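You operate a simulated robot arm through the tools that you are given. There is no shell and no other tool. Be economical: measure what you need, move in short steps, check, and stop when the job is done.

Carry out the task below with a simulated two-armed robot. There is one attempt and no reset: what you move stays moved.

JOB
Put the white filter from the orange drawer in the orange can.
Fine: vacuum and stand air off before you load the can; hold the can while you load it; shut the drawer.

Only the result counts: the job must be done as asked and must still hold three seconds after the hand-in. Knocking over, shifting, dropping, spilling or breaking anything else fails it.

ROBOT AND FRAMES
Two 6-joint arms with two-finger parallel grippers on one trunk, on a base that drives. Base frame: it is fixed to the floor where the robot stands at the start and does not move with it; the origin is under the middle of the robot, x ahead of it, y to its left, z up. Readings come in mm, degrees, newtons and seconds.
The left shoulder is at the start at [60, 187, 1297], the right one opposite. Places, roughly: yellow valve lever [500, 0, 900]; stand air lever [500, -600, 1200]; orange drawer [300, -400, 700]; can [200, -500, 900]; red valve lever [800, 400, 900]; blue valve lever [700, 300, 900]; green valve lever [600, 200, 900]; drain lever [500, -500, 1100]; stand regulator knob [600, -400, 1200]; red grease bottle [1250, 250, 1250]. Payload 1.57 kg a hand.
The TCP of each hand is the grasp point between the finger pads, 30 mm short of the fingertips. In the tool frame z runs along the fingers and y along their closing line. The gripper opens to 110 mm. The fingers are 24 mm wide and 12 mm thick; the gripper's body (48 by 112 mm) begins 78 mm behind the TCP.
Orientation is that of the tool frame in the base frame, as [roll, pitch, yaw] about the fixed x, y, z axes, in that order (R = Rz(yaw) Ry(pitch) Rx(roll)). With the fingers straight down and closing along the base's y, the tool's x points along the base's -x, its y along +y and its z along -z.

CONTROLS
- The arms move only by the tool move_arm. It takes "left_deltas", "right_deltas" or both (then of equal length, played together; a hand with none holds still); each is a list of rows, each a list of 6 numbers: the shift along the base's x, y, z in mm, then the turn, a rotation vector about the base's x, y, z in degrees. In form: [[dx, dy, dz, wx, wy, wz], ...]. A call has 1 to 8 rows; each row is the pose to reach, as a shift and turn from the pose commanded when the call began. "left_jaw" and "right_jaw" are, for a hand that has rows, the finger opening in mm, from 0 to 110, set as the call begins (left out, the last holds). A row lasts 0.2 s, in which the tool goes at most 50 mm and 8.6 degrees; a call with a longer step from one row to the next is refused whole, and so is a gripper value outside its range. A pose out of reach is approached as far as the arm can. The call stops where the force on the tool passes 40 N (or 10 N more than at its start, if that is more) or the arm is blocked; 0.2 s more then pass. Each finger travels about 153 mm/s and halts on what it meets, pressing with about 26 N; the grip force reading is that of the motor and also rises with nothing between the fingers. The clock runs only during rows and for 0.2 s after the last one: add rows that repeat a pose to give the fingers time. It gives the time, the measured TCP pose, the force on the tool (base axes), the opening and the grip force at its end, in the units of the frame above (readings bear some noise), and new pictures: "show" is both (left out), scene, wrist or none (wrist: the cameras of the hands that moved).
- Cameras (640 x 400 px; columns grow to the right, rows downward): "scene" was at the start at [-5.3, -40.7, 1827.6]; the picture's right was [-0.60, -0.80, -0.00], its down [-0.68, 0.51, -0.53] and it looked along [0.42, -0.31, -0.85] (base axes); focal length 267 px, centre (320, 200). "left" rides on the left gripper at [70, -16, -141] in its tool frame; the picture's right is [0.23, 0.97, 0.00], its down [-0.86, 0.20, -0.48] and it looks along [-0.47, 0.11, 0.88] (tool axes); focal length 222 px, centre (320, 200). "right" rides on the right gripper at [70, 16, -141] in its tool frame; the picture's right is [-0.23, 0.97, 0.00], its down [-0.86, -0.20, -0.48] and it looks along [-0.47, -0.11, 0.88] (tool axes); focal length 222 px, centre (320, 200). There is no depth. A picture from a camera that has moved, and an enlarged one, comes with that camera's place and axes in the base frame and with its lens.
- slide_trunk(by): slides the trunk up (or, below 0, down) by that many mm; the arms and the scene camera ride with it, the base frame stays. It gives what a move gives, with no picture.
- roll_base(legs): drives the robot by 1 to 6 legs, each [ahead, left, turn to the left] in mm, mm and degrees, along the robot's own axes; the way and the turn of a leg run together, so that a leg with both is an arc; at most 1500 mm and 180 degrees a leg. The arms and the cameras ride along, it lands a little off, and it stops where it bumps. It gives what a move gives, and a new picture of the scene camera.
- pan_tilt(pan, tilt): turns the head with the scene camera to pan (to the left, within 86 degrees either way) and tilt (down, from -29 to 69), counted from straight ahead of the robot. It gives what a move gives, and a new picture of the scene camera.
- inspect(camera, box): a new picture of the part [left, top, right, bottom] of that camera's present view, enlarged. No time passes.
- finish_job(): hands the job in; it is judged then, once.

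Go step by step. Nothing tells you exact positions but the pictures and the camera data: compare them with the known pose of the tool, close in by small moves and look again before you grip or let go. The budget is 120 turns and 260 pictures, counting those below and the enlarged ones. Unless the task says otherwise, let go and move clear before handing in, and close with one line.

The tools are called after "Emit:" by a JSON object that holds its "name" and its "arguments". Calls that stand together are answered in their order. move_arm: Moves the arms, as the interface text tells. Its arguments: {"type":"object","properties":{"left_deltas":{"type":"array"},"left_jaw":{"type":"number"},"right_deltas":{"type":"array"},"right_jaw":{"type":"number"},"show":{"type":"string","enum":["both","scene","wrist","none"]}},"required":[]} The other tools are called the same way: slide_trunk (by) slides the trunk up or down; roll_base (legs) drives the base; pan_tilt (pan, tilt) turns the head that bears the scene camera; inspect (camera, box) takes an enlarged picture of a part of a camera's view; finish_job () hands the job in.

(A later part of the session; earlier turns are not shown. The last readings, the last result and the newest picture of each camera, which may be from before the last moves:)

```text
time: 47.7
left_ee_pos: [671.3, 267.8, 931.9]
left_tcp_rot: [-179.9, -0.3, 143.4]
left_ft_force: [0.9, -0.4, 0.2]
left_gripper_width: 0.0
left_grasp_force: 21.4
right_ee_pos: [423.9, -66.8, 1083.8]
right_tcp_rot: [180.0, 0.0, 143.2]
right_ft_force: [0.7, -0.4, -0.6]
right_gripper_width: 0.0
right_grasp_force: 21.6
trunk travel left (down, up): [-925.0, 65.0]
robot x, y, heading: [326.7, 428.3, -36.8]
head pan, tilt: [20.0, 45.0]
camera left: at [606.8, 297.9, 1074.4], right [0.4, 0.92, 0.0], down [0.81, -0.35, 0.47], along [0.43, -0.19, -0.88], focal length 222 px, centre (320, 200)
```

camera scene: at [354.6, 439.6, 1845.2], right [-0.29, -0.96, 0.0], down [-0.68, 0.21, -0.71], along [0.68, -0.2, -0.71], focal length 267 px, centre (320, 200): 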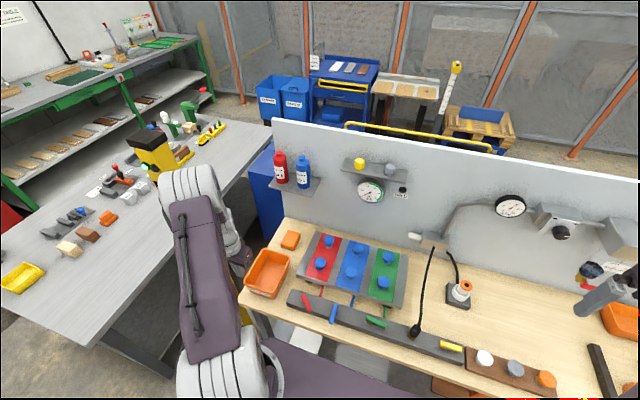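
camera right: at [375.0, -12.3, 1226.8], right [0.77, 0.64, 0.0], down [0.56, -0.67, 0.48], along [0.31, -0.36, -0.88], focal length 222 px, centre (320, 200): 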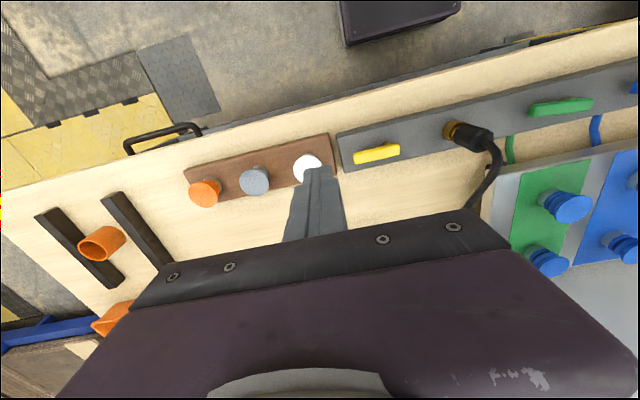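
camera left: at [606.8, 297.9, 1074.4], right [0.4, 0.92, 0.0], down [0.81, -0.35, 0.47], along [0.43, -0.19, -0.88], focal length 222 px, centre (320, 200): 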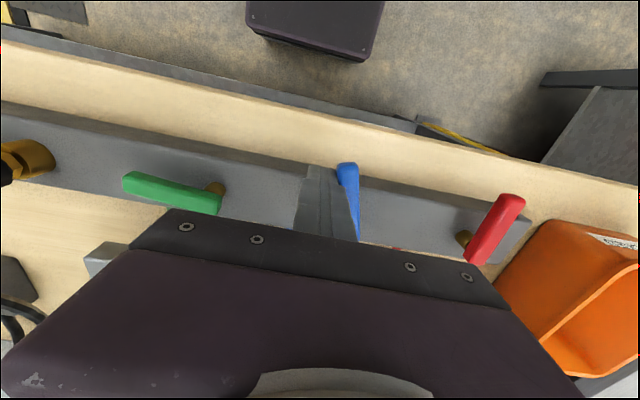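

Emit:
{"name": "move_arm", "arguments": {"left_deltas": [[2, 9, 0, 0, 0, 0], [3.5, 12, 0, 0, 0, 0], [-4, 4, 0, 0, 0, 0], [-4, 4, 48, 0, 0, 0], [-10, -44, 50, 0, 0, 0], [-18, -92, 50, 0, 0, 0], [-28, -140, 48, 0, 0, 0], [-28, -140, 20, 0, 0, 0]], "show": "wrist"}}

```text
time: 49.5
left_ee_pos: [645.6, 129.9, 950.1]
left_tcp_rot: [-180.0, -0.2, 143.2]
left_ft_force: [0.4, 0.0, 0.0]
left_gripper_width: 0.0
left_grasp_force: 21.2
right_ee_pos: [424.4, -68.0, 1083.9]
right_tcp_rot: [180.0, -0.1, 143.1]
right_ft_force: [-0.8, 0.7, 0.1]
right_gripper_width: 0.0
right_grasp_force: 21.1
trunk travel left (down, up): [-925.0, 65.0]
robot x, y, heading: [329.6, 428.9, -36.9]
head pan, tilt: [20.0, 45.0]
camera left: at [580.9, 158.8, 1093.2], right [0.4, 0.92, 0.0], down [0.81, -0.35, 0.47], along [0.43, -0.19, -0.88], focal length 222 px, centre (320, 200)
```

left: 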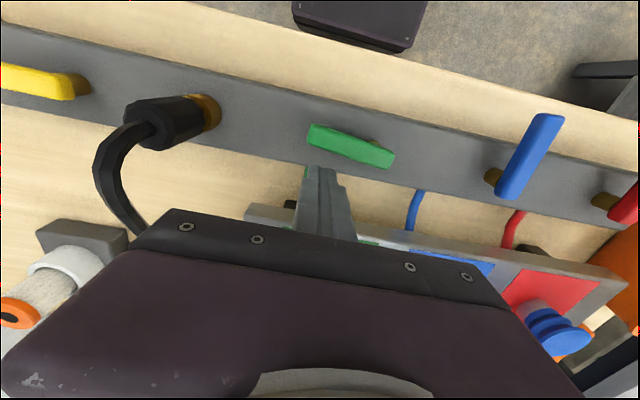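

Emit:
{"name": "move_arm", "arguments": {"left_deltas": [[0, -2, -18, 0, 0, 0], [-20.9, 5, -18, 0, 0, 0], [-32.9, 12, -18, 0, 0, 0], [-42.2, 25.8, -18, 0, 0, 0], [-44.5, 44.4, -18, 0, 0, 0], [-42, 55, -18, 0, 0, 0], [-50, 48, -18, 0, 0, 0], [-50, 48, 30, 0, 0, 0]], "show": "wrist"}}

Emit:
{"name": "inspect", "arguments": {"camera": "scene", "box": [260, 130, 560, 370]}}

```text
time: 51.3
left_ee_pos: [593.4, 176.3, 979.5]
left_tcp_rot: [-179.9, -0.2, 143.1]
left_ft_force: [-0.2, -0.4, -1.2]
left_gripper_width: 0.0
left_grasp_force: 21.4
right_ee_pos: [422.0, -67.9, 1084.2]
right_tcp_rot: [-180.0, 0.0, 143.1]
right_ft_force: [0.1, 0.7, 0.7]
right_gripper_width: 0.1
right_grasp_force: 21.6
trunk travel left (down, up): [-925.0, 65.0]
robot x, y, heading: [329.7, 431.0, -37.0]
head pan, tilt: [20.0, 45.0]
camera left: at [528.2, 205.8, 1123.8], right [0.4, 0.92, 0.0], down [0.81, -0.35, 0.48], along [0.44, -0.19, -0.88], focal length 222 px, centre (320, 200)
```

left: 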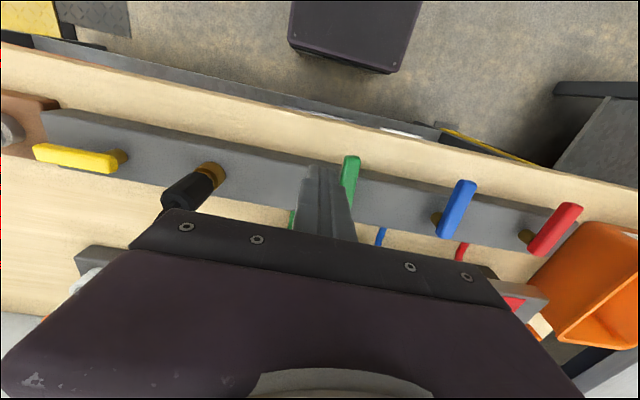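

```text
1.67 times, centred on (410, 250) of scene
camera zoom: at [357.0, 445.4, 1845.0], right [-0.29, -0.96, 0.0], down [-0.68, 0.21, -0.71], along [0.68, -0.21, -0.71], focal length 446 px, centre (170, 117)
```

zoom: 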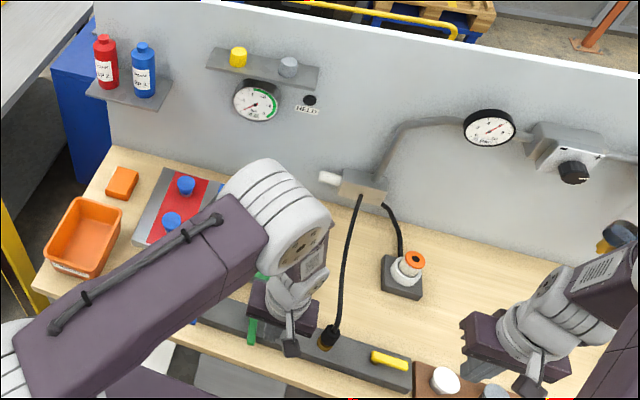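

Zones are restored, yellow is off, gauge 0.0. I'll raise both hands and drive right to the can/drawer/air lever area.

Emit:
{"name": "move_arm", "arguments": {"left_deltas": [[-5, 0, 48, 0, 0, 0], [-20, -5, 96, 0, 0, 0], [-40, -10, 144, 0, 0, 0], [-60, -20, 190, 0, 0, 0]], "right_deltas": [[-10, 0, 48, 0, 0, 0], [-20, 0, 96, 0, 0, 0], [-30, 0, 140, 0, 0, 0], [-40, 0, 160, 0, 0, 0]], "show": "none"}}

Emit:
{"name": "roll_base", "arguments": {"legs": [[0, -600, 0]]}}

Emit:
{"name": "pan_tilt", "arguments": {"pan": 0, "tilt": 45}}

```text
refused: row 2 steps farther than a row can; nothing moved
```

```text
time: 54.7
left_ee_pos: [245.4, -299.7, 980.4]
left_tcp_rot: [-179.8, -0.2, 144.1]
left_ft_force: [-0.6, 0.2, 0.6]
left_gripper_width: 0.0
left_grasp_force: 20.6
right_ee_pos: [77.9, -545.3, 1085.0]
right_tcp_rot: [180.0, -0.1, 143.9]
right_ft_force: [-0.2, 0.4, -0.5]
right_gripper_width: 0.0
right_grasp_force: 21.4
trunk travel left (down, up): [-925.0, 65.0]
robot x, y, heading: [-25.0, -48.8, -36.0]
head pan, tilt: [20.0, 45.0]
camera scene: at [4.8, -33.1, 1845.1], right [-0.28, -0.96, 0.0], down [-0.68, 0.19, -0.71], along [0.68, -0.2, -0.71], focal length 267 px, centre (320, 200)
```

scene: 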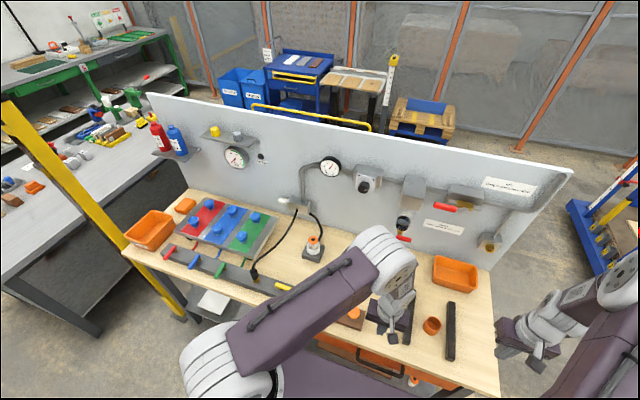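

```text
time: 55.5
left_ee_pos: [243.8, -299.5, 979.8]
left_tcp_rot: [-179.9, -0.2, 144.2]
left_ft_force: [0.1, -0.3, 0.1]
left_gripper_width: 0.0
left_grasp_force: 21.3
right_ee_pos: [76.0, -546.9, 1083.2]
right_tcp_rot: [179.9, -0.1, 144.1]
right_ft_force: [0.0, -0.9, 0.0]
right_gripper_width: 0.0
right_grasp_force: 21.9
trunk travel left (down, up): [-925.0, 65.0]
robot x, y, heading: [-22.7, -48.8, -36.0]
head pan, tilt: [0.0, 45.0]
camera scene: at [-9.2, -60.8, 1845.1], right [-0.59, -0.81, 0.0], down [-0.57, 0.42, -0.71], along [0.57, -0.41, -0.71], focal length 267 px, centre (320, 200)
```

scene: 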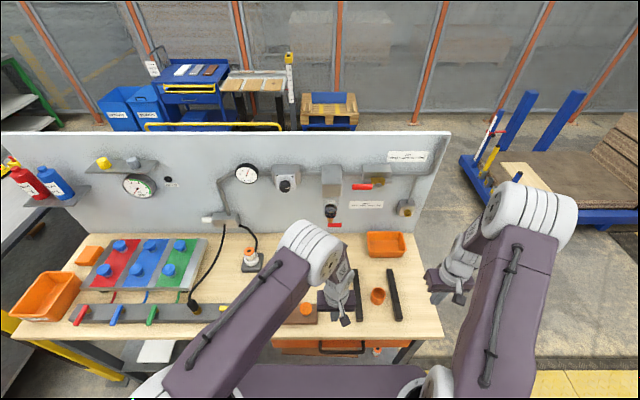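

The un-raised left hand passed over the rack; I'll lift it now and check that nothing was touched, and view the AIR valve.

Emit:
{"name": "move_arm", "arguments": {"left_deltas": [[-8, 6, 45, 0, 0, 0], [-16, 12, 90, 0, 0, 0], [-24, 30, 130, 0, 0, 0], [-24, 60, 165, 0, 0, 0], [-24, 90, 200, 0, 0, 0], [-24, 120, 230, 0, 0, 0]], "show": "both"}}

Emit:
{"name": "inspect", "arguments": {"camera": "scene", "box": [260, 130, 440, 270]}}

```text
time: 56.9
left_ee_pos: [219.5, -179.1, 1213.1]
left_tcp_rot: [-179.9, -0.3, 144.1]
left_ft_force: [-0.7, 0.9, -0.1]
left_gripper_width: 0.0
left_grasp_force: 21.2
right_ee_pos: [76.6, -544.7, 1083.8]
right_tcp_rot: [180.0, 0.0, 144.1]
right_ft_force: [0.1, 0.3, 0.6]
right_gripper_width: 0.0
right_grasp_force: 21.6
trunk travel left (down, up): [-925.0, 65.0]
robot x, y, heading: [-21.0, -51.2, -36.2]
head pan, tilt: [0.0, 45.0]
camera scene: at [-9.7, -57.3, 1845.1], right [-0.59, -0.81, 0.0], down [-0.57, 0.41, -0.71], along [0.57, -0.42, -0.71], focal length 267 px, centre (320, 200)
camera left: at [153.8, -149.8, 1355.9], right [0.39, 0.92, 0.0], down [0.81, -0.34, 0.48], along [0.44, -0.19, -0.88], focal length 222 px, centre (320, 200)
```

scene: 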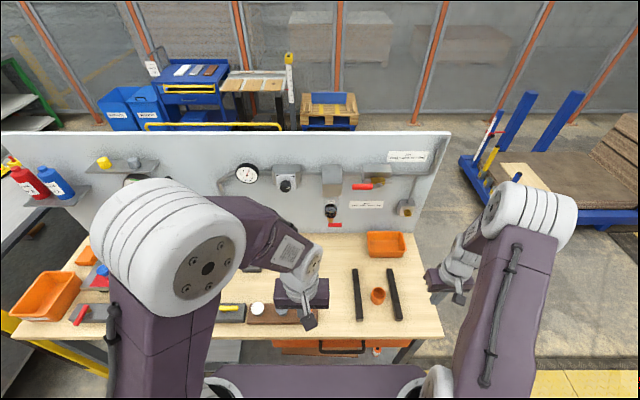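
left: 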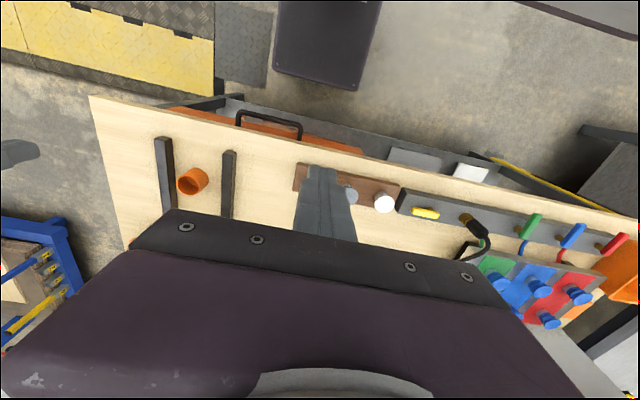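

```text
2.86 times, centred on (350, 200) of scene
camera zoom: at [-9.7, -57.3, 1845.1], right [-0.59, -0.81, 0.0], down [-0.57, 0.41, -0.71], along [0.57, -0.42, -0.71], focal length 764 px, centre (234, 200)
```

zoom: 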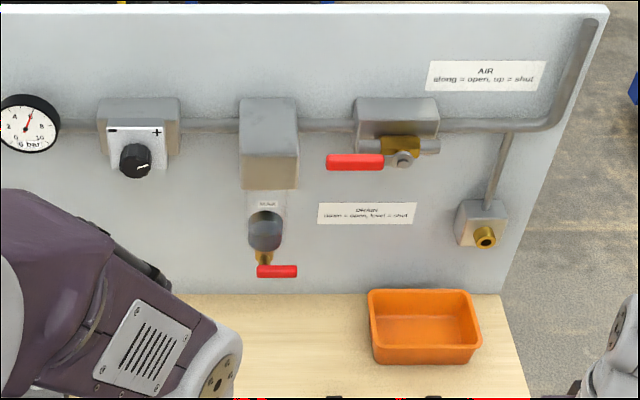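

Nothing was disturbed. The AIR lever points left along the pipe (open), hub ≈ (447,-664,1185), handle end ≈ (505,-586). I'll bring the right hand, fingers turned horizontal toward the panel, in front of and below it.

Emit:
{"name": "move_arm", "arguments": {"right_deltas": [[32, 6, 6, -4.98, -6.89, 0], [63, 12, 12, -9.96, -13.78, 0], [95, 19, 19, -14.94, -20.67, 0], [126, 25, 25, -19.9, -27.56, 0], [158, 31, 31, -24.9, -34.45, 0], [190, 37, 37, -29.9, -41.3, 0], [221, 44, 44, -34.9, -48.2, 0], [253, 50, 50, -39.8, -55.1, 0]], "show": "scene"}}

Emit:
{"name": "move_arm", "arguments": {"right_deltas": [[0, 0, 0, -4.98, -6.89, 0], [0, 0, 0, -9.96, -13.78, 0], [0, 0, 0, -12.9, -17.8, 0]], "show": "both"}}

```text
time: 58.7
left_ee_pos: [220.7, -181.2, 1211.5]
left_tcp_rot: [-179.9, -0.3, 144.1]
left_ft_force: [0.3, 0.0, 0.6]
left_gripper_width: 0.0
left_grasp_force: 21.8
right_ee_pos: [326.8, -579.2, 1148.2]
right_tcp_rot: [165.1, 66.0, 133.1]
right_ft_force: [0.4, -0.7, -0.5]
right_gripper_width: 0.0
right_grasp_force: 21.8
right hand out of reach, approached as far as the arm can: row 2, 3, 4, 5, 6, 7, 8
trunk travel left (down, up): [-925.0, 65.0]
robot x, y, heading: [-25.0, -48.4, -36.0]
head pan, tilt: [0.0, 45.0]
camera scene: at [-6.9, -60.8, 1845.1], right [-0.59, -0.81, 0.0], down [-0.57, 0.42, -0.71], along [0.57, -0.42, -0.71], focal length 267 px, centre (320, 200)
```

scene: 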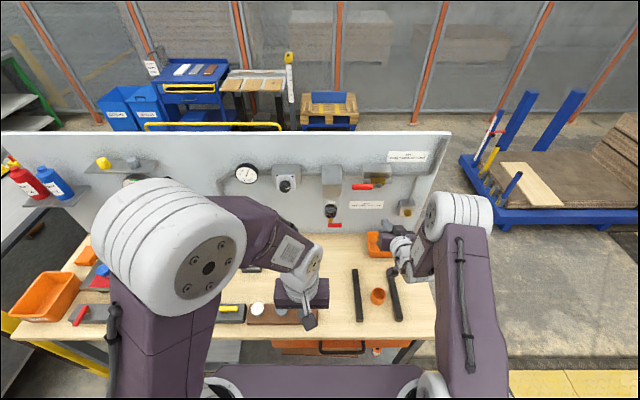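

```text
time: 59.5
left_ee_pos: [220.1, -181.1, 1212.8]
left_tcp_rot: [-179.9, -0.1, 144.1]
left_ft_force: [-0.1, 1.4, -0.4]
left_gripper_width: 0.0
left_grasp_force: 21.1
right_ee_pos: [344.0, -597.5, 1151.9]
right_tcp_rot: [100.3, 82.7, 69.4]
right_ft_force: [-0.2, -0.5, -0.1]
right_gripper_width: 0.0
right_grasp_force: 21.4
right hand out of reach, approached as far as the arm can: row 1, 2, 3
trunk travel left (down, up): [-925.0, 65.0]
robot x, y, heading: [-25.3, -44.9, -36.0]
head pan, tilt: [0.0, 45.0]
camera scene: at [-8.7, -60.5, 1845.1], right [-0.59, -0.81, 0.0], down [-0.57, 0.42, -0.71], along [0.57, -0.42, -0.71], focal length 267 px, centre (320, 200)
camera right: at [234.6, -502.3, 1088.1], right [0.49, 0.8, 0.35], down [-0.55, -0.03, 0.83], along [0.68, -0.6, 0.43], focal length 222 px, centre (320, 200)
```

scene: 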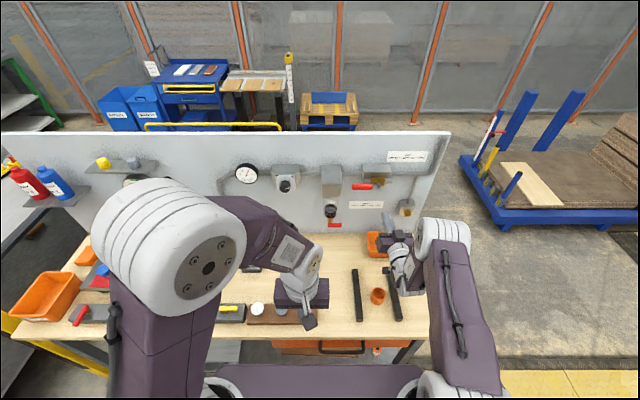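
right: 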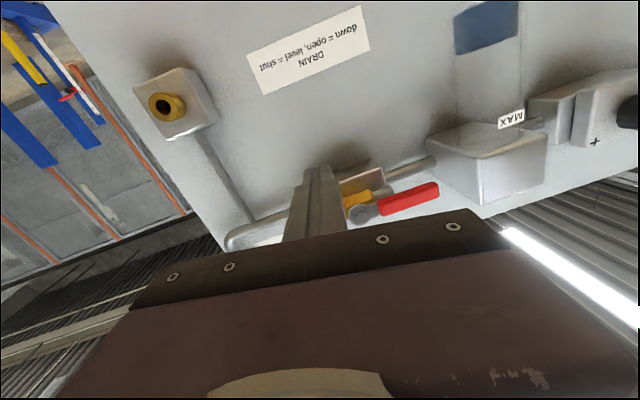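

Emit:
{"name": "move_arm", "arguments": {"right_deltas": [[34, -26, 0, 0, 0, 0], [68, -52, 0, 0, 0, 0], [103, -78, 0, 0, 0, 0], [103, -78, 0, 0, 0, 0]], "show": "both"}}

```text
time: 60.5
left_ee_pos: [219.9, -180.9, 1212.1]
left_tcp_rot: [-180.0, -0.2, 144.1]
left_ft_force: [0.1, 0.3, -1.4]
left_gripper_width: 0.0
left_grasp_force: 21.4
right_ee_pos: [443.3, -677.9, 1154.3]
right_tcp_rot: [107.5, 85.2, 76.5]
right_ft_force: [-0.2, -0.3, -0.3]
right_gripper_width: 0.0
right_grasp_force: 21.7
trunk travel left (down, up): [-925.0, 65.0]
robot x, y, heading: [-26.9, -46.2, -35.6]
head pan, tilt: [0.0, 45.0]
camera scene: at [-8.7, -60.1, 1845.1], right [-0.59, -0.81, 0.0], down [-0.57, 0.42, -0.71], along [0.57, -0.42, -0.71], focal length 267 px, centre (320, 200)
camera right: at [331.8, -584.3, 1090.2], right [0.5, 0.81, 0.3], down [-0.53, 0.01, 0.85], along [0.69, -0.58, 0.43], focal length 222 px, centre (320, 200)
```

scene: 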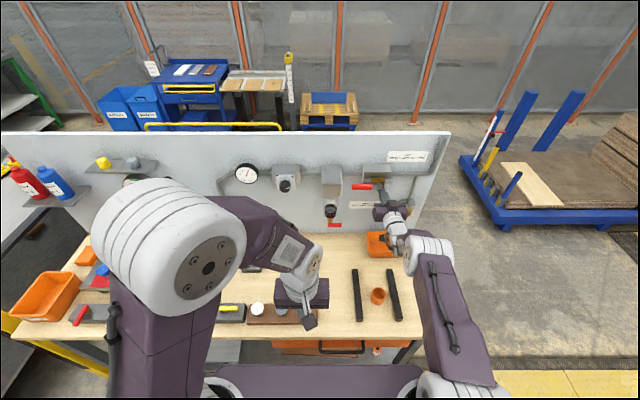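
right: 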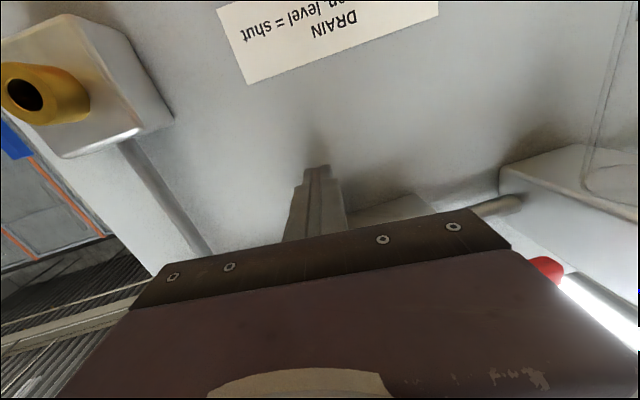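

The reached pose became the commanded one; the fingers are now just under the hub. I'll back off and shift left beneath the handle.

Emit:
{"name": "move_arm", "arguments": {"right_deltas": [[-35, 27, -8, 0, 0, 0], [-55, 41, -14, 0, 0, 0], [-30, 75, -14, 0, 0, 0], [-4, 100, -14, 0, 0, 0], [-4, 100, -14, 0, 0, 0]], "show": "both"}}

Emit:
{"name": "inspect", "arguments": {"camera": "scene", "box": [300, 140, 440, 250]}}

```text
time: 61.7
left_ee_pos: [219.9, -180.3, 1211.5]
left_tcp_rot: [-180.0, -0.2, 144.0]
left_ft_force: [0.9, 0.4, 0.3]
left_gripper_width: 0.0
left_grasp_force: 21.6
right_ee_pos: [402.4, -614.4, 1141.3]
right_tcp_rot: [112.8, 86.2, 84.5]
right_ft_force: [0.1, -0.4, 0.6]
right_gripper_width: 0.0
right_grasp_force: 21.4
right hand out of reach, approached as far as the arm can: row 3, 4, 5
trunk travel left (down, up): [-925.0, 65.0]
robot x, y, heading: [-24.5, -47.3, -36.1]
head pan, tilt: [0.0, 45.0]
camera scene: at [-8.7, -59.6, 1845.1], right [-0.59, -0.81, 0.0], down [-0.57, 0.42, -0.71], along [0.57, -0.42, -0.71], focal length 267 px, centre (320, 200)
camera right: at [287.5, -528.4, 1076.9], right [0.46, 0.84, 0.29], down [-0.52, 0.0, 0.85], along [0.72, -0.54, 0.44], focal length 222 px, centre (320, 200)
```

scene: 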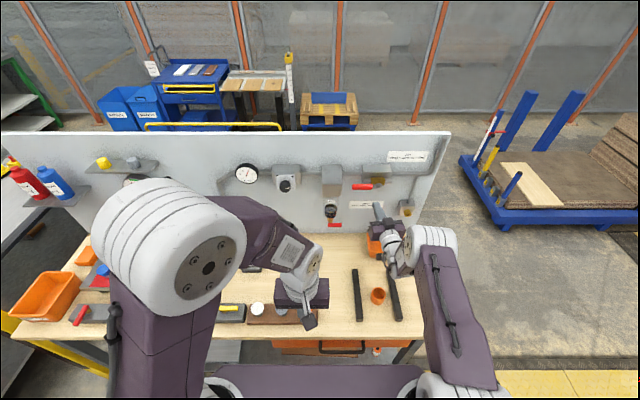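
right: 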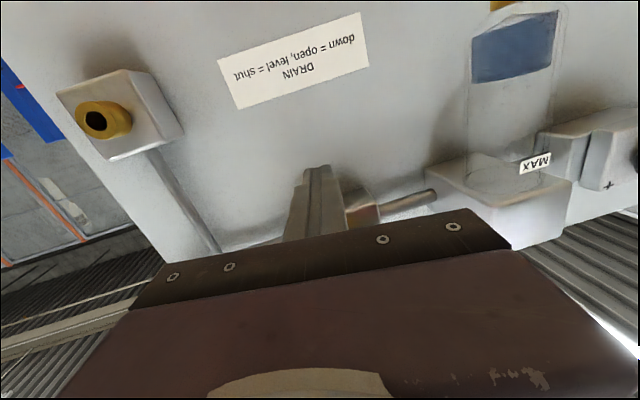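

```text
3.64 times, centred on (370, 195) of scene
camera zoom: at [-8.7, -59.6, 1845.1], right [-0.59, -0.81, 0.0], down [-0.57, 0.42, -0.71], along [0.57, -0.42, -0.71], focal length 972 px, centre (138, 218)
```

zoom: 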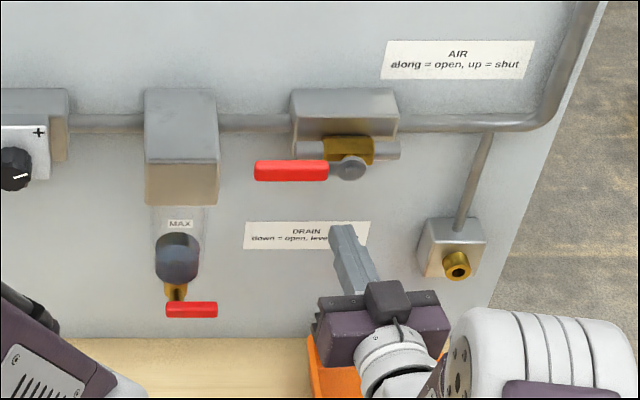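

Emit:
{"name": "roll_base", "arguments": {"legs": [[-15, 65, 0]]}}

Emit:
{"name": "inspect", "arguments": {"camera": "scene", "box": [320, 140, 460, 250]}}

Emit:
{"name": "inspect", "arguments": {"camera": "right", "box": [160, 60, 560, 310]}}

```text
time: 62.7
left_ee_pos: [243.4, -127.0, 1211.6]
left_tcp_rot: [179.7, -0.2, 144.2]
left_ft_force: [-1.0, -1.0, -0.6]
left_gripper_width: 0.2
left_grasp_force: 21.5
right_ee_pos: [427.4, -560.0, 1138.4]
right_tcp_rot: [111.2, 85.7, 82.8]
right_ft_force: [-0.1, -0.5, 0.0]
right_gripper_width: 0.0
right_grasp_force: 21.6
trunk travel left (down, up): [-925.0, 65.0]
robot x, y, heading: [3.6, 18.4, -36.1]
head pan, tilt: [0.0, 45.0]
camera scene: at [12.8, -10.2, 1844.9], right [-0.59, -0.81, -0.01], down [-0.57, 0.42, -0.71], along [0.57, -0.41, -0.71], focal length 267 px, centre (320, 200)
```

scene: 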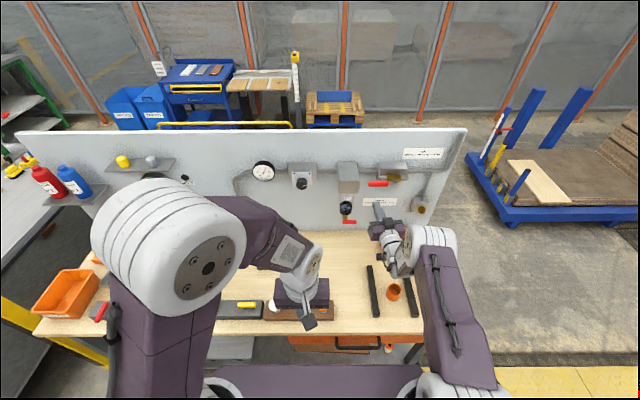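

```text
3.64 times, centred on (390, 195) of scene
camera zoom: at [12.8, -10.2, 1844.9], right [-0.59, -0.81, -0.01], down [-0.57, 0.42, -0.71], along [0.57, -0.41, -0.71], focal length 972 px, centre (66, 218)
```

zoom: 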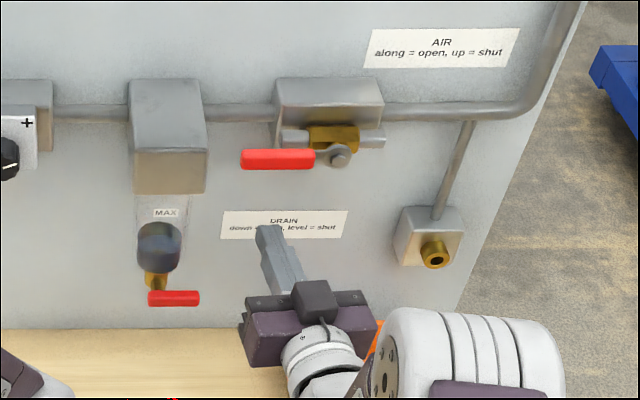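

```text
1.60 times, centred on (360, 185) of right
camera zoom: at [311.4, -473.5, 1074.1], right [0.46, 0.84, 0.29], down [-0.52, -0.01, 0.85], along [0.72, -0.55, 0.43], focal length 355 px, centre (256, 224)
```

zoom: 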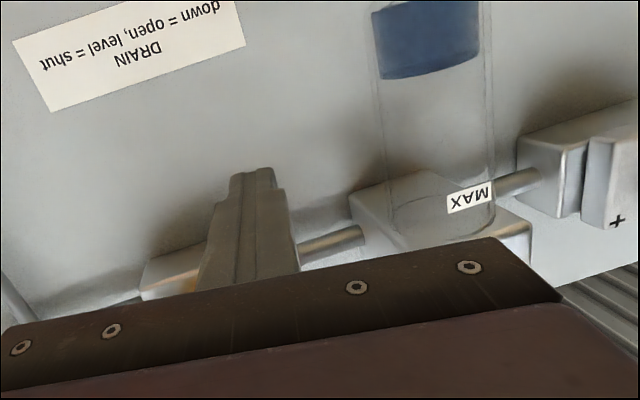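

Refined: the hub is at about (418,-619,1230), handle reaching left to s≈-155 at z≈1229; the closed fingers are right below it. I'll push it up along the arc.

Emit:
{"name": "move_arm", "arguments": {"right_deltas": [[-1, -2, 40, 0, 0, 0], [-1, -2, 66, 0, 0, 0], [2, 2, 85, 0, 0, 0], [2, 2, 103, 0, 0, 0], [-3, -4, 122, 0, 0, 0], [-13, -18, 136, 0, 0, 0], [-19, -26, 141, 0, 0, 0], [-22, -29, 141, 0, 0, 0]], "show": "both"}}

Emit:
{"name": "inspect", "arguments": {"camera": "scene", "box": [240, 130, 460, 260]}}

```text
time: 64.5
left_ee_pos: [246.4, -118.4, 1213.1]
left_tcp_rot: [-179.9, -0.2, 144.1]
left_ft_force: [0.2, 0.5, 0.5]
left_gripper_width: 0.3
left_grasp_force: 21.3
right_ee_pos: [407.5, -582.5, 1281.9]
right_tcp_rot: [112.4, 86.2, 83.9]
right_ft_force: [0.1, -0.3, 0.4]
right_gripper_width: 0.0
right_grasp_force: 21.4
trunk travel left (down, up): [-925.0, 65.0]
robot x, y, heading: [4.5, 14.2, -36.0]
head pan, tilt: [0.0, 45.0]
camera scene: at [17.4, 2.1, 1845.1], right [-0.59, -0.81, 0.0], down [-0.57, 0.42, -0.71], along [0.57, -0.42, -0.71], focal length 267 px, centre (320, 200)
camera right: at [292.1, -496.2, 1218.0], right [0.46, 0.84, 0.29], down [-0.52, 0.0, 0.85], along [0.72, -0.54, 0.44], focal length 222 px, centre (320, 200)
```

scene: 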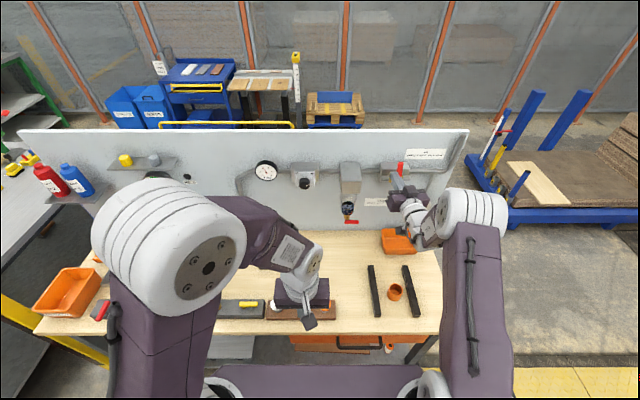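
right: 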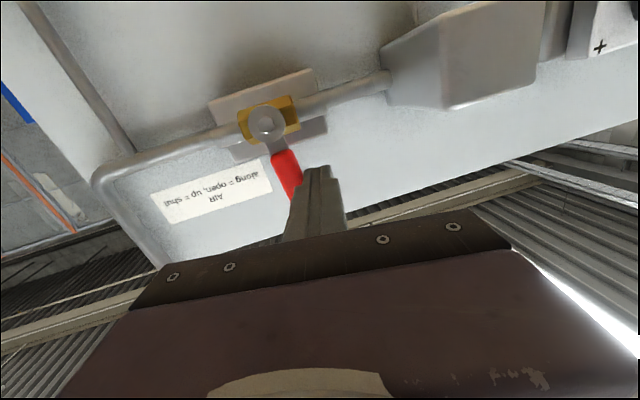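

```text
2.91 times, centred on (350, 195) of scene
camera zoom: at [17.4, 2.1, 1845.1], right [-0.59, -0.81, 0.0], down [-0.57, 0.42, -0.71], along [0.57, -0.42, -0.71], focal length 778 px, centre (233, 214)
```

zoom: 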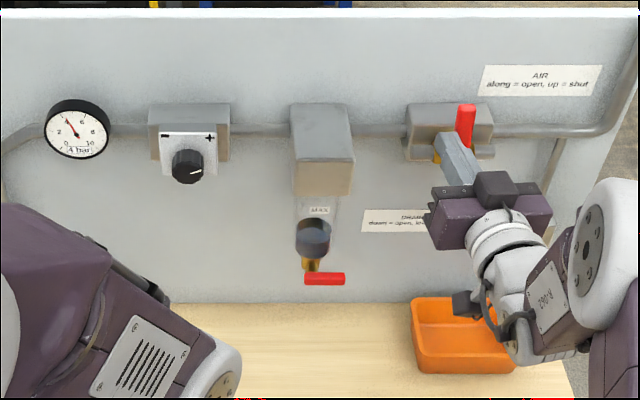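

The lever is now up and the pressure is falling. A small extra push, then I'll back away and confirm the gauge.

Emit:
{"name": "move_arm", "arguments": {"right_deltas": [[-2, -3, 0, 0, 0, 0], [-4, -5, 0, 0, 0, 0], [-1, -1, 0, 0, 0, 0], [-35, 24, 0, 0, 0, 0], [-65, 46, 0, 0, 0, 0], [-65, 46, 0, 0, 0, 0]], "show": "scene"}}

Emit:
{"name": "inspect", "arguments": {"camera": "scene", "box": [240, 130, 460, 260]}}

```text
time: 65.9
left_ee_pos: [247.2, -119.7, 1213.2]
left_tcp_rot: [-180.0, -0.3, 144.0]
left_ft_force: [0.5, -0.8, -0.4]
left_gripper_width: 0.2
left_grasp_force: 21.2
right_ee_pos: [347.6, -543.0, 1288.0]
right_tcp_rot: [112.3, 85.7, 84.2]
right_ft_force: [0.3, -0.4, -0.1]
right_gripper_width: 0.0
right_grasp_force: 21.1
right hand out of reach, approached as far as the arm can: row 5, 6
trunk travel left (down, up): [-925.0, 65.0]
robot x, y, heading: [1.3, 16.8, -36.1]
head pan, tilt: [0.0, 45.0]
camera scene: at [18.8, 1.4, 1845.1], right [-0.59, -0.81, 0.0], down [-0.57, 0.42, -0.71], along [0.57, -0.41, -0.71], focal length 267 px, centre (320, 200)
```

scene: 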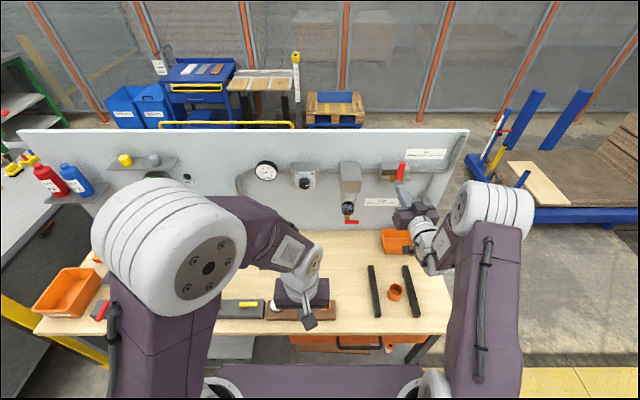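

```text
2.91 times, centred on (350, 195) of scene
camera zoom: at [18.8, 1.4, 1845.1], right [-0.59, -0.81, 0.0], down [-0.57, 0.42, -0.71], along [0.57, -0.41, -0.71], focal length 778 px, centre (233, 214)
```

zoom: 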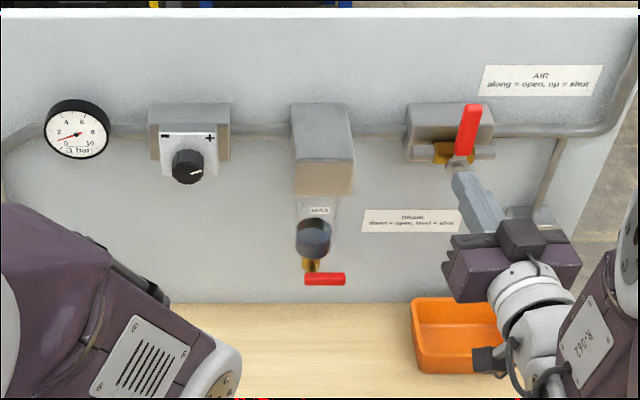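

Air is off (gauge dropping toward 0). Next the drawer: I'll look at its handle from both views.

Emit:
{"name": "inspect", "arguments": {"camera": "scene", "box": [270, 310, 430, 400]}}

Emit:
{"name": "inspect", "arguments": {"camera": "left", "box": [60, 60, 380, 260]}}

```text
4.00 times, centred on (350, 355) of scene
camera zoom: at [18.8, 1.4, 1845.1], right [-0.59, -0.81, 0.0], down [-0.57, 0.42, -0.71], along [0.57, -0.41, -0.71], focal length 1070 px, centre (200, -420)
```

zoom: 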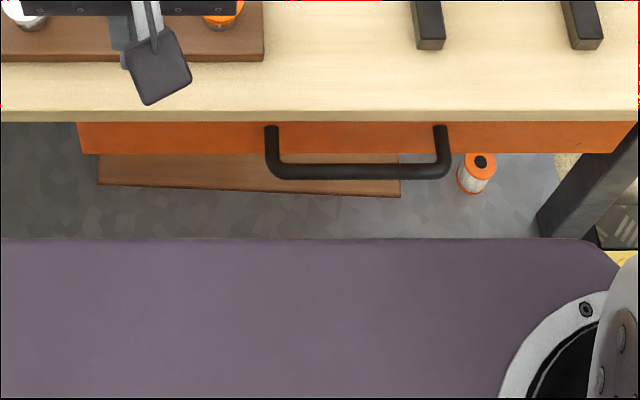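

```text
2.00 times, centred on (220, 160) of left
camera zoom: at [181.9, -90.6, 1355.2], right [0.39, 0.92, 0.0], down [0.81, -0.34, 0.47], along [0.44, -0.18, -0.88], focal length 444 px, centre (520, 280)
```

zoom: 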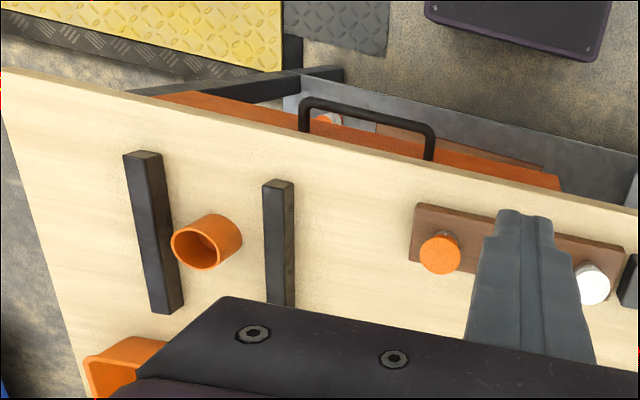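

Drawer handle ≈ centre s −126, d ≈ 325, z ≈ 760 (bench axes). I need room to open it, so I back the robot off and shift slightly left.

Emit:
{"name": "roll_base", "arguments": {"legs": [[-260, 60, -0.9]]}}

Emit:
{"name": "pan_tilt", "arguments": {"pan": -5, "tilt": 55}}

```text
time: 67.8
left_ee_pos: [75.3, 73.3, 1211.3]
left_tcp_rot: [180.0, -0.3, 143.1]
left_ft_force: [-0.4, 0.0, -0.3]
left_gripper_width: 0.1
left_grasp_force: 21.8
right_ee_pos: [169.0, -352.6, 1285.7]
right_tcp_rot: [113.1, 85.6, 83.9]
right_ft_force: [0.1, -0.1, -0.3]
right_gripper_width: 0.1
right_grasp_force: 21.1
trunk travel left (down, up): [-925.0, 65.0]
robot x, y, heading: [-167.4, 210.4, -37.1]
head pan, tilt: [0.0, 45.0]
camera scene: at [-150.6, 197.5, 1845.0], right [-0.6, -0.8, 0.0], down [-0.57, 0.43, -0.71], along [0.56, -0.42, -0.71], focal length 267 px, centre (320, 200)
```

scene: 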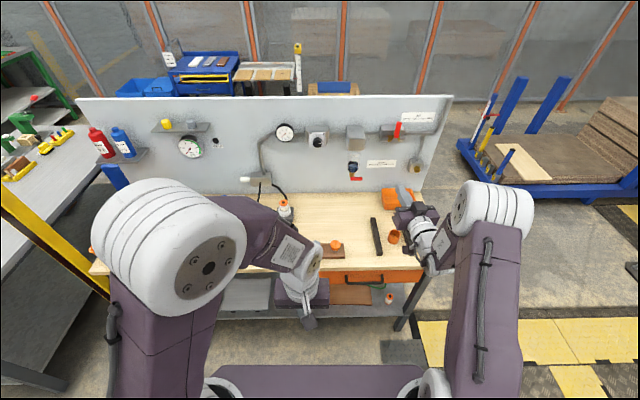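

```text
time: 68.5
left_ee_pos: [74.2, 74.5, 1212.1]
left_tcp_rot: [-179.9, -0.3, 143.1]
left_ft_force: [-0.5, -0.2, 0.0]
left_gripper_width: 0.2
left_grasp_force: 21.4
right_ee_pos: [165.9, -349.8, 1288.9]
right_tcp_rot: [111.9, 85.7, 82.8]
right_ft_force: [0.9, -0.8, -0.3]
right_gripper_width: 0.0
right_grasp_force: 21.9
trunk travel left (down, up): [-925.0, 65.0]
robot x, y, heading: [-175.6, 219.2, -37.2]
head pan, tilt: [-5.0, 55.0]
camera scene: at [-164.4, 201.1, 1831.7], right [-0.67, -0.74, 0.0], down [-0.61, 0.55, -0.57], along [0.43, -0.38, -0.82], focal length 267 px, centre (320, 200)
```

scene: 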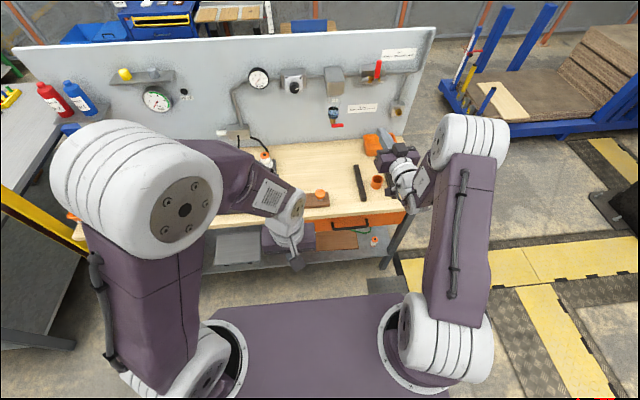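

Emit:
{"name": "slide_trunk", "arguments": {"by": -300}}

Emit:
{"name": "pan_tilt", "arguments": {"pan": -5, "tilt": 48}}

Emit:
{"name": "inspect", "arguments": {"camera": "scene", "box": [260, 140, 460, 300]}}

```text
time: 71.5
left_ee_pos: [73.1, 76.6, 912.4]
left_tcp_rot: [-179.9, -0.2, 143.1]
left_ft_force: [0.0, 0.4, 0.1]
left_gripper_width: 0.1
left_grasp_force: 21.5
right_ee_pos: [165.6, -350.2, 987.9]
right_tcp_rot: [111.8, 85.8, 82.5]
right_ft_force: [-0.1, -0.3, 0.3]
right_gripper_width: 0.0
right_grasp_force: 21.4
trunk travel left (down, up): [-625.0, 365.0]
robot x, y, heading: [-170.5, 211.1, -37.1]
head pan, tilt: [-5.0, 55.0]
```

```text
time: 72.2
left_ee_pos: [73.0, 74.5, 912.7]
left_tcp_rot: [-180.0, -0.1, 143.2]
left_ft_force: [0.3, 0.5, -0.8]
left_gripper_width: 0.0
left_grasp_force: 21.4
right_ee_pos: [166.3, -350.6, 988.4]
right_tcp_rot: [111.9, 85.8, 82.6]
right_ft_force: [-0.4, -0.5, -0.1]
right_gripper_width: 0.0
right_grasp_force: 21.1
trunk travel left (down, up): [-625.0, 365.0]
robot x, y, heading: [-165.2, 211.3, -36.7]
head pan, tilt: [-5.0, 48.0]
camera scene: at [-159.6, 196.9, 1540.9], right [-0.67, -0.74, 0.0], down [-0.55, 0.5, -0.67], along [0.5, -0.45, -0.74], focal length 267 px, centre (320, 200)
```

scene: 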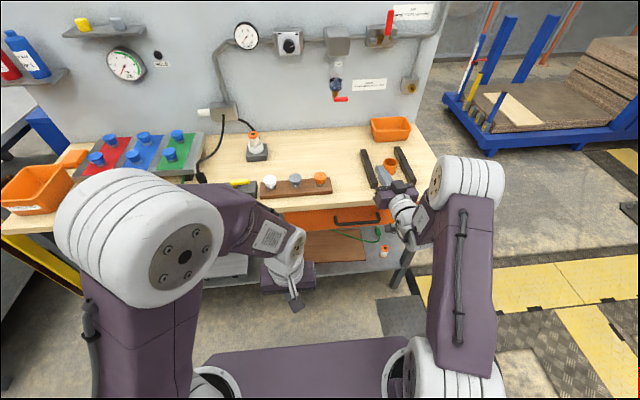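

```text
2.50 times, centred on (360, 220) of scene
camera zoom: at [-159.6, 196.9, 1540.9], right [-0.67, -0.74, 0.0], down [-0.55, 0.5, -0.67], along [0.5, -0.45, -0.74], focal length 668 px, centre (220, 150)
```

zoom: 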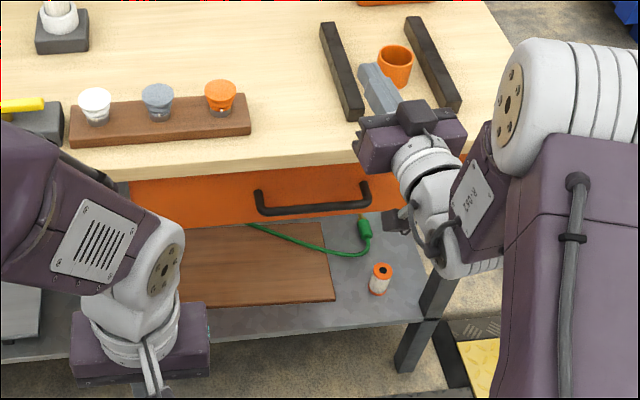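

Handle bar estimate: s −126 (from −205 to −47), d ≈ 326, z ≈ 775. I'll retract the right hand from over the table edge and roll it so the jaws close vertically.

Emit:
{"name": "move_arm", "arguments": {"right_deltas": [[-32, 24, 0, 0, 0, 0], [-64, 48, 0, 6.8, -5.1, 0], [-96, 72, 0, 13.6, -10.2, 0], [-104, 78, -10, 20.4, -15.3, 0], [-104, 78, -30, 27.2, -20.4, 0], [-104, 78, -60, 34, -25.5, 0], [-104, 78, -90, 40.8, -30.6, 0], [-104, 78, -120, 47.6, -35.7, 0]], "right_jaw": 60, "show": "both"}}

```text
time: 74.0
left_ee_pos: [74.0, 75.7, 910.9]
left_tcp_rot: [-180.0, -0.1, 143.1]
left_ft_force: [-0.1, 0.8, 0.3]
left_gripper_width: 0.0
left_grasp_force: 21.5
right_ee_pos: [64.5, -295.1, 865.4]
right_tcp_rot: [83.7, 26.5, 55.8]
right_ft_force: [0.5, 0.1, -0.4]
right_gripper_width: 60.2
right_grasp_force: 0.1
right hand out of reach, approached as far as the arm can: row 1, 7, 8
trunk travel left (down, up): [-625.0, 365.0]
robot x, y, heading: [-168.0, 215.5, -37.1]
head pan, tilt: [-5.0, 48.0]
camera scene: at [-159.4, 196.1, 1540.9], right [-0.67, -0.74, 0.0], down [-0.55, 0.5, -0.67], along [0.5, -0.45, -0.74], focal length 267 px, centre (320, 200)
camera right: at [-17.6, -161.9, 835.6], right [0.04, 0.25, 0.97], down [-0.87, -0.47, 0.16], along [0.49, -0.85, 0.2], focal length 222 px, centre (320, 200)
```

scene: 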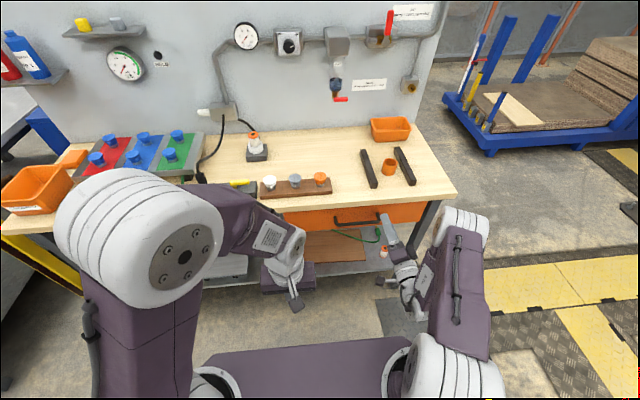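
right: 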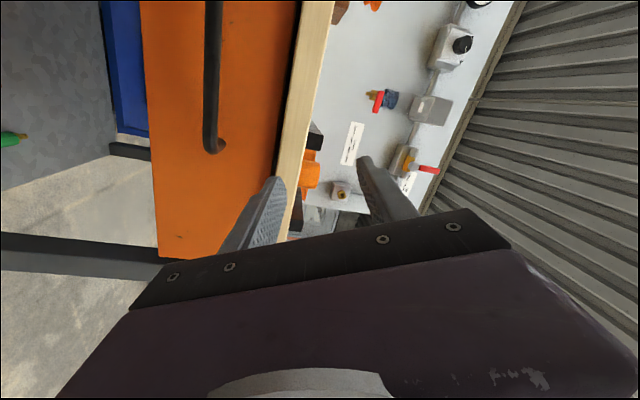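

The handle is clearly visible (z≈765). I'll straighten the tool and bring it in front of the handle.

Emit:
{"name": "move_arm", "arguments": {"right_deltas": [[8, 5, -20, 6.3, -2.6, -1], [20, 11, -45, 12.6, -5.2, -2], [32, 18, -72, 18.9, -7.8, -3], [45, 25, -99, 25.1, -10.4, -4.1], [45, 25, -99, 25.1, -10.4, -4.1]], "show": "wrist"}}

```text
time: 75.2
left_ee_pos: [73.8, 76.4, 912.2]
left_tcp_rot: [-180.0, -0.2, 143.1]
left_ft_force: [-0.1, -0.1, 0.4]
left_gripper_width: 0.1
left_grasp_force: 21.0
right_ee_pos: [88.8, -282.2, 771.1]
right_tcp_rot: [89.9, 0.3, 53.0]
right_ft_force: [-0.1, 0.4, -0.6]
right_gripper_width: 60.0
right_grasp_force: 0.1
right hand out of reach, approached as far as the arm can: row 1, 2, 4, 5
trunk travel left (down, up): [-625.0, 365.0]
robot x, y, heading: [-167.4, 214.4, -37.1]
head pan, tilt: [-5.0, 48.0]
camera right: at [18.3, -140.9, 787.3], right [-0.14, -0.18, 0.97], down [-0.9, -0.4, -0.2], along [0.42, -0.9, -0.1], focal length 222 px, centre (320, 200)
```

right: 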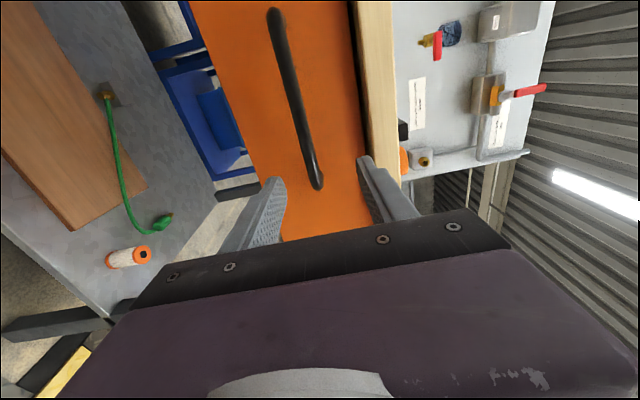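

Emit:
{"name": "move_arm", "arguments": {"right_deltas": [[20, -15, -7, 0, 0, 0], [42, -32, -7, 0, 0, 0], [62, -47, -7, 0, 0, 0]], "show": "wrist"}}

Emit:
{"name": "move_arm", "arguments": {"right_deltas": [[0, 0, 0, 0, 0, 0], [0, 0, 0, 0, 0, 0], [0, 0, 0, 0, 0, 0]], "right_jaw": 0, "show": "wrist"}}

```text
time: 76.0
left_ee_pos: [74.1, 74.9, 912.3]
left_tcp_rot: [-179.9, -0.3, 143.1]
left_ft_force: [-0.5, 0.0, 0.5]
left_gripper_width: 0.1
left_grasp_force: 21.5
right_ee_pos: [133.9, -344.6, 764.8]
right_tcp_rot: [89.9, 0.2, 53.5]
right_ft_force: [0.1, 0.3, -0.5]
right_gripper_width: 60.1
right_grasp_force: 0.1
right hand out of reach, approached as far as the arm can: row 1, 2, 3
trunk travel left (down, up): [-625.0, 365.0]
robot x, y, heading: [-173.1, 216.5, -37.0]
head pan, tilt: [-5.0, 48.0]
camera right: at [63.3, -203.0, 782.5], right [-0.13, -0.18, 0.97], down [-0.89, -0.4, -0.2], along [0.43, -0.9, -0.11], focal length 222 px, centre (320, 200)
```

right: 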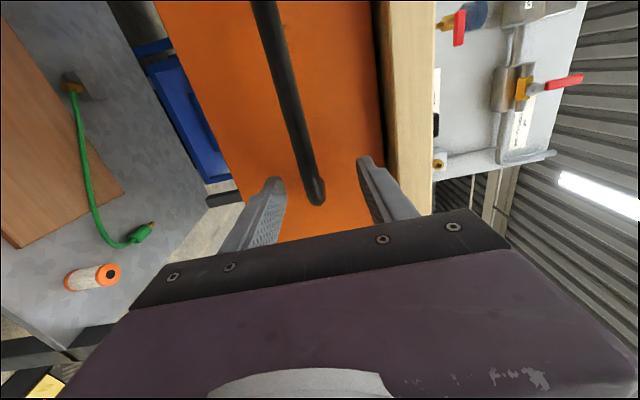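

```text
time: 76.8
left_ee_pos: [74.2, 73.5, 910.1]
left_tcp_rot: [-179.9, -0.3, 143.2]
left_ft_force: [0.7, 0.0, -0.1]
left_gripper_width: 0.0
left_grasp_force: 21.3
right_ee_pos: [135.1, -343.1, 760.3]
right_tcp_rot: [90.7, 0.2, 53.6]
right_ft_force: [-3.5, 7.8, -30.2]
right_gripper_width: 14.0
right_grasp_force: 30.2
trunk travel left (down, up): [-625.0, 365.0]
robot x, y, heading: [-171.3, 210.8, -37.1]
head pan, tilt: [-5.0, 48.0]
camera right: at [63.3, -203.1, 779.2], right [-0.12, -0.19, 0.97], down [-0.89, -0.4, -0.19], along [0.43, -0.9, -0.12], focal length 222 px, centre (320, 200)
```

right: 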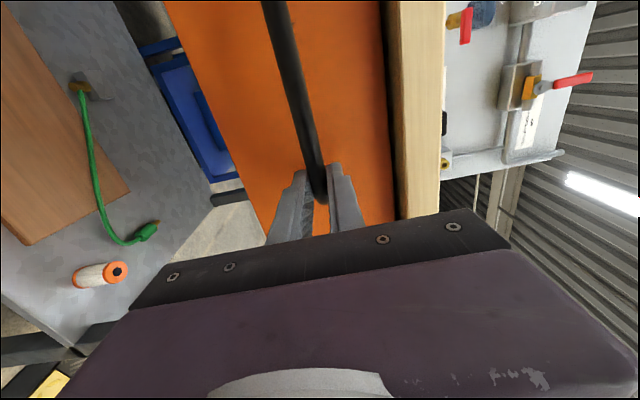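

Handle gripped. I'll relax the height and pull the drawer out gently.

Emit:
{"name": "move_arm", "arguments": {"right_deltas": [[0, 0, -5, 0, 0, 0], [-16, 12, -5, 0, 0, 0], [-32, 24, -5, 0, 0, 0], [-48, 36, -5, 0, 0, 0], [-64, 48, -5, 0, 0, 0], [-80, 60, -5, 0, 0, 0]], "show": "both"}}

```text
time: 78.2
left_ee_pos: [72.6, 76.2, 912.5]
left_tcp_rot: [-179.9, -0.1, 143.1]
left_ft_force: [-0.5, 0.3, 0.2]
left_gripper_width: 0.0
left_grasp_force: 21.0
right_ee_pos: [53.1, -284.0, 760.0]
right_tcp_rot: [89.4, 0.3, 52.6]
right_ft_force: [-2.8, -1.5, 16.9]
right_gripper_width: 14.0
right_grasp_force: 30.1
trunk travel left (down, up): [-625.0, 365.0]
robot x, y, heading: [-174.4, 214.9, -37.0]
head pan, tilt: [-5.0, 48.0]
camera scene: at [-161.5, 199.0, 1541.2], right [-0.67, -0.74, 0.0], down [-0.55, 0.5, -0.67], along [0.5, -0.45, -0.74], focal length 267 px, centre (320, 200)
camera right: at [-16.4, -142.3, 775.2], right [-0.14, -0.17, 0.98], down [-0.9, -0.39, -0.2], along [0.42, -0.9, -0.1], focal length 222 px, centre (320, 200)
```

scene: 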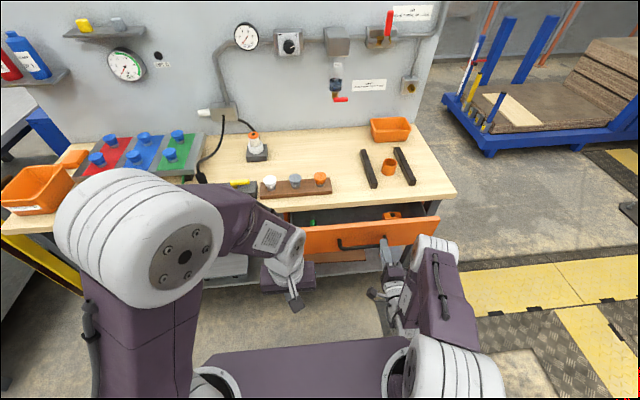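
right: 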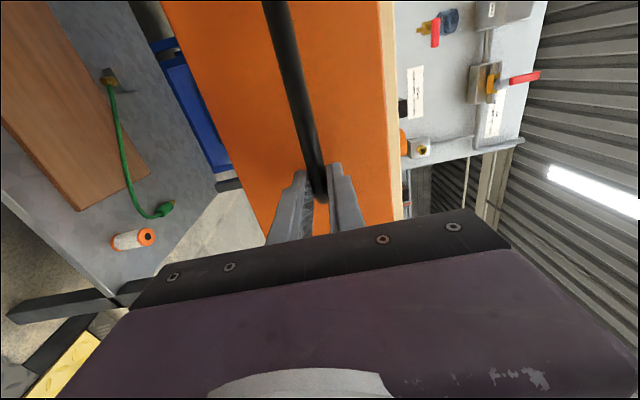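

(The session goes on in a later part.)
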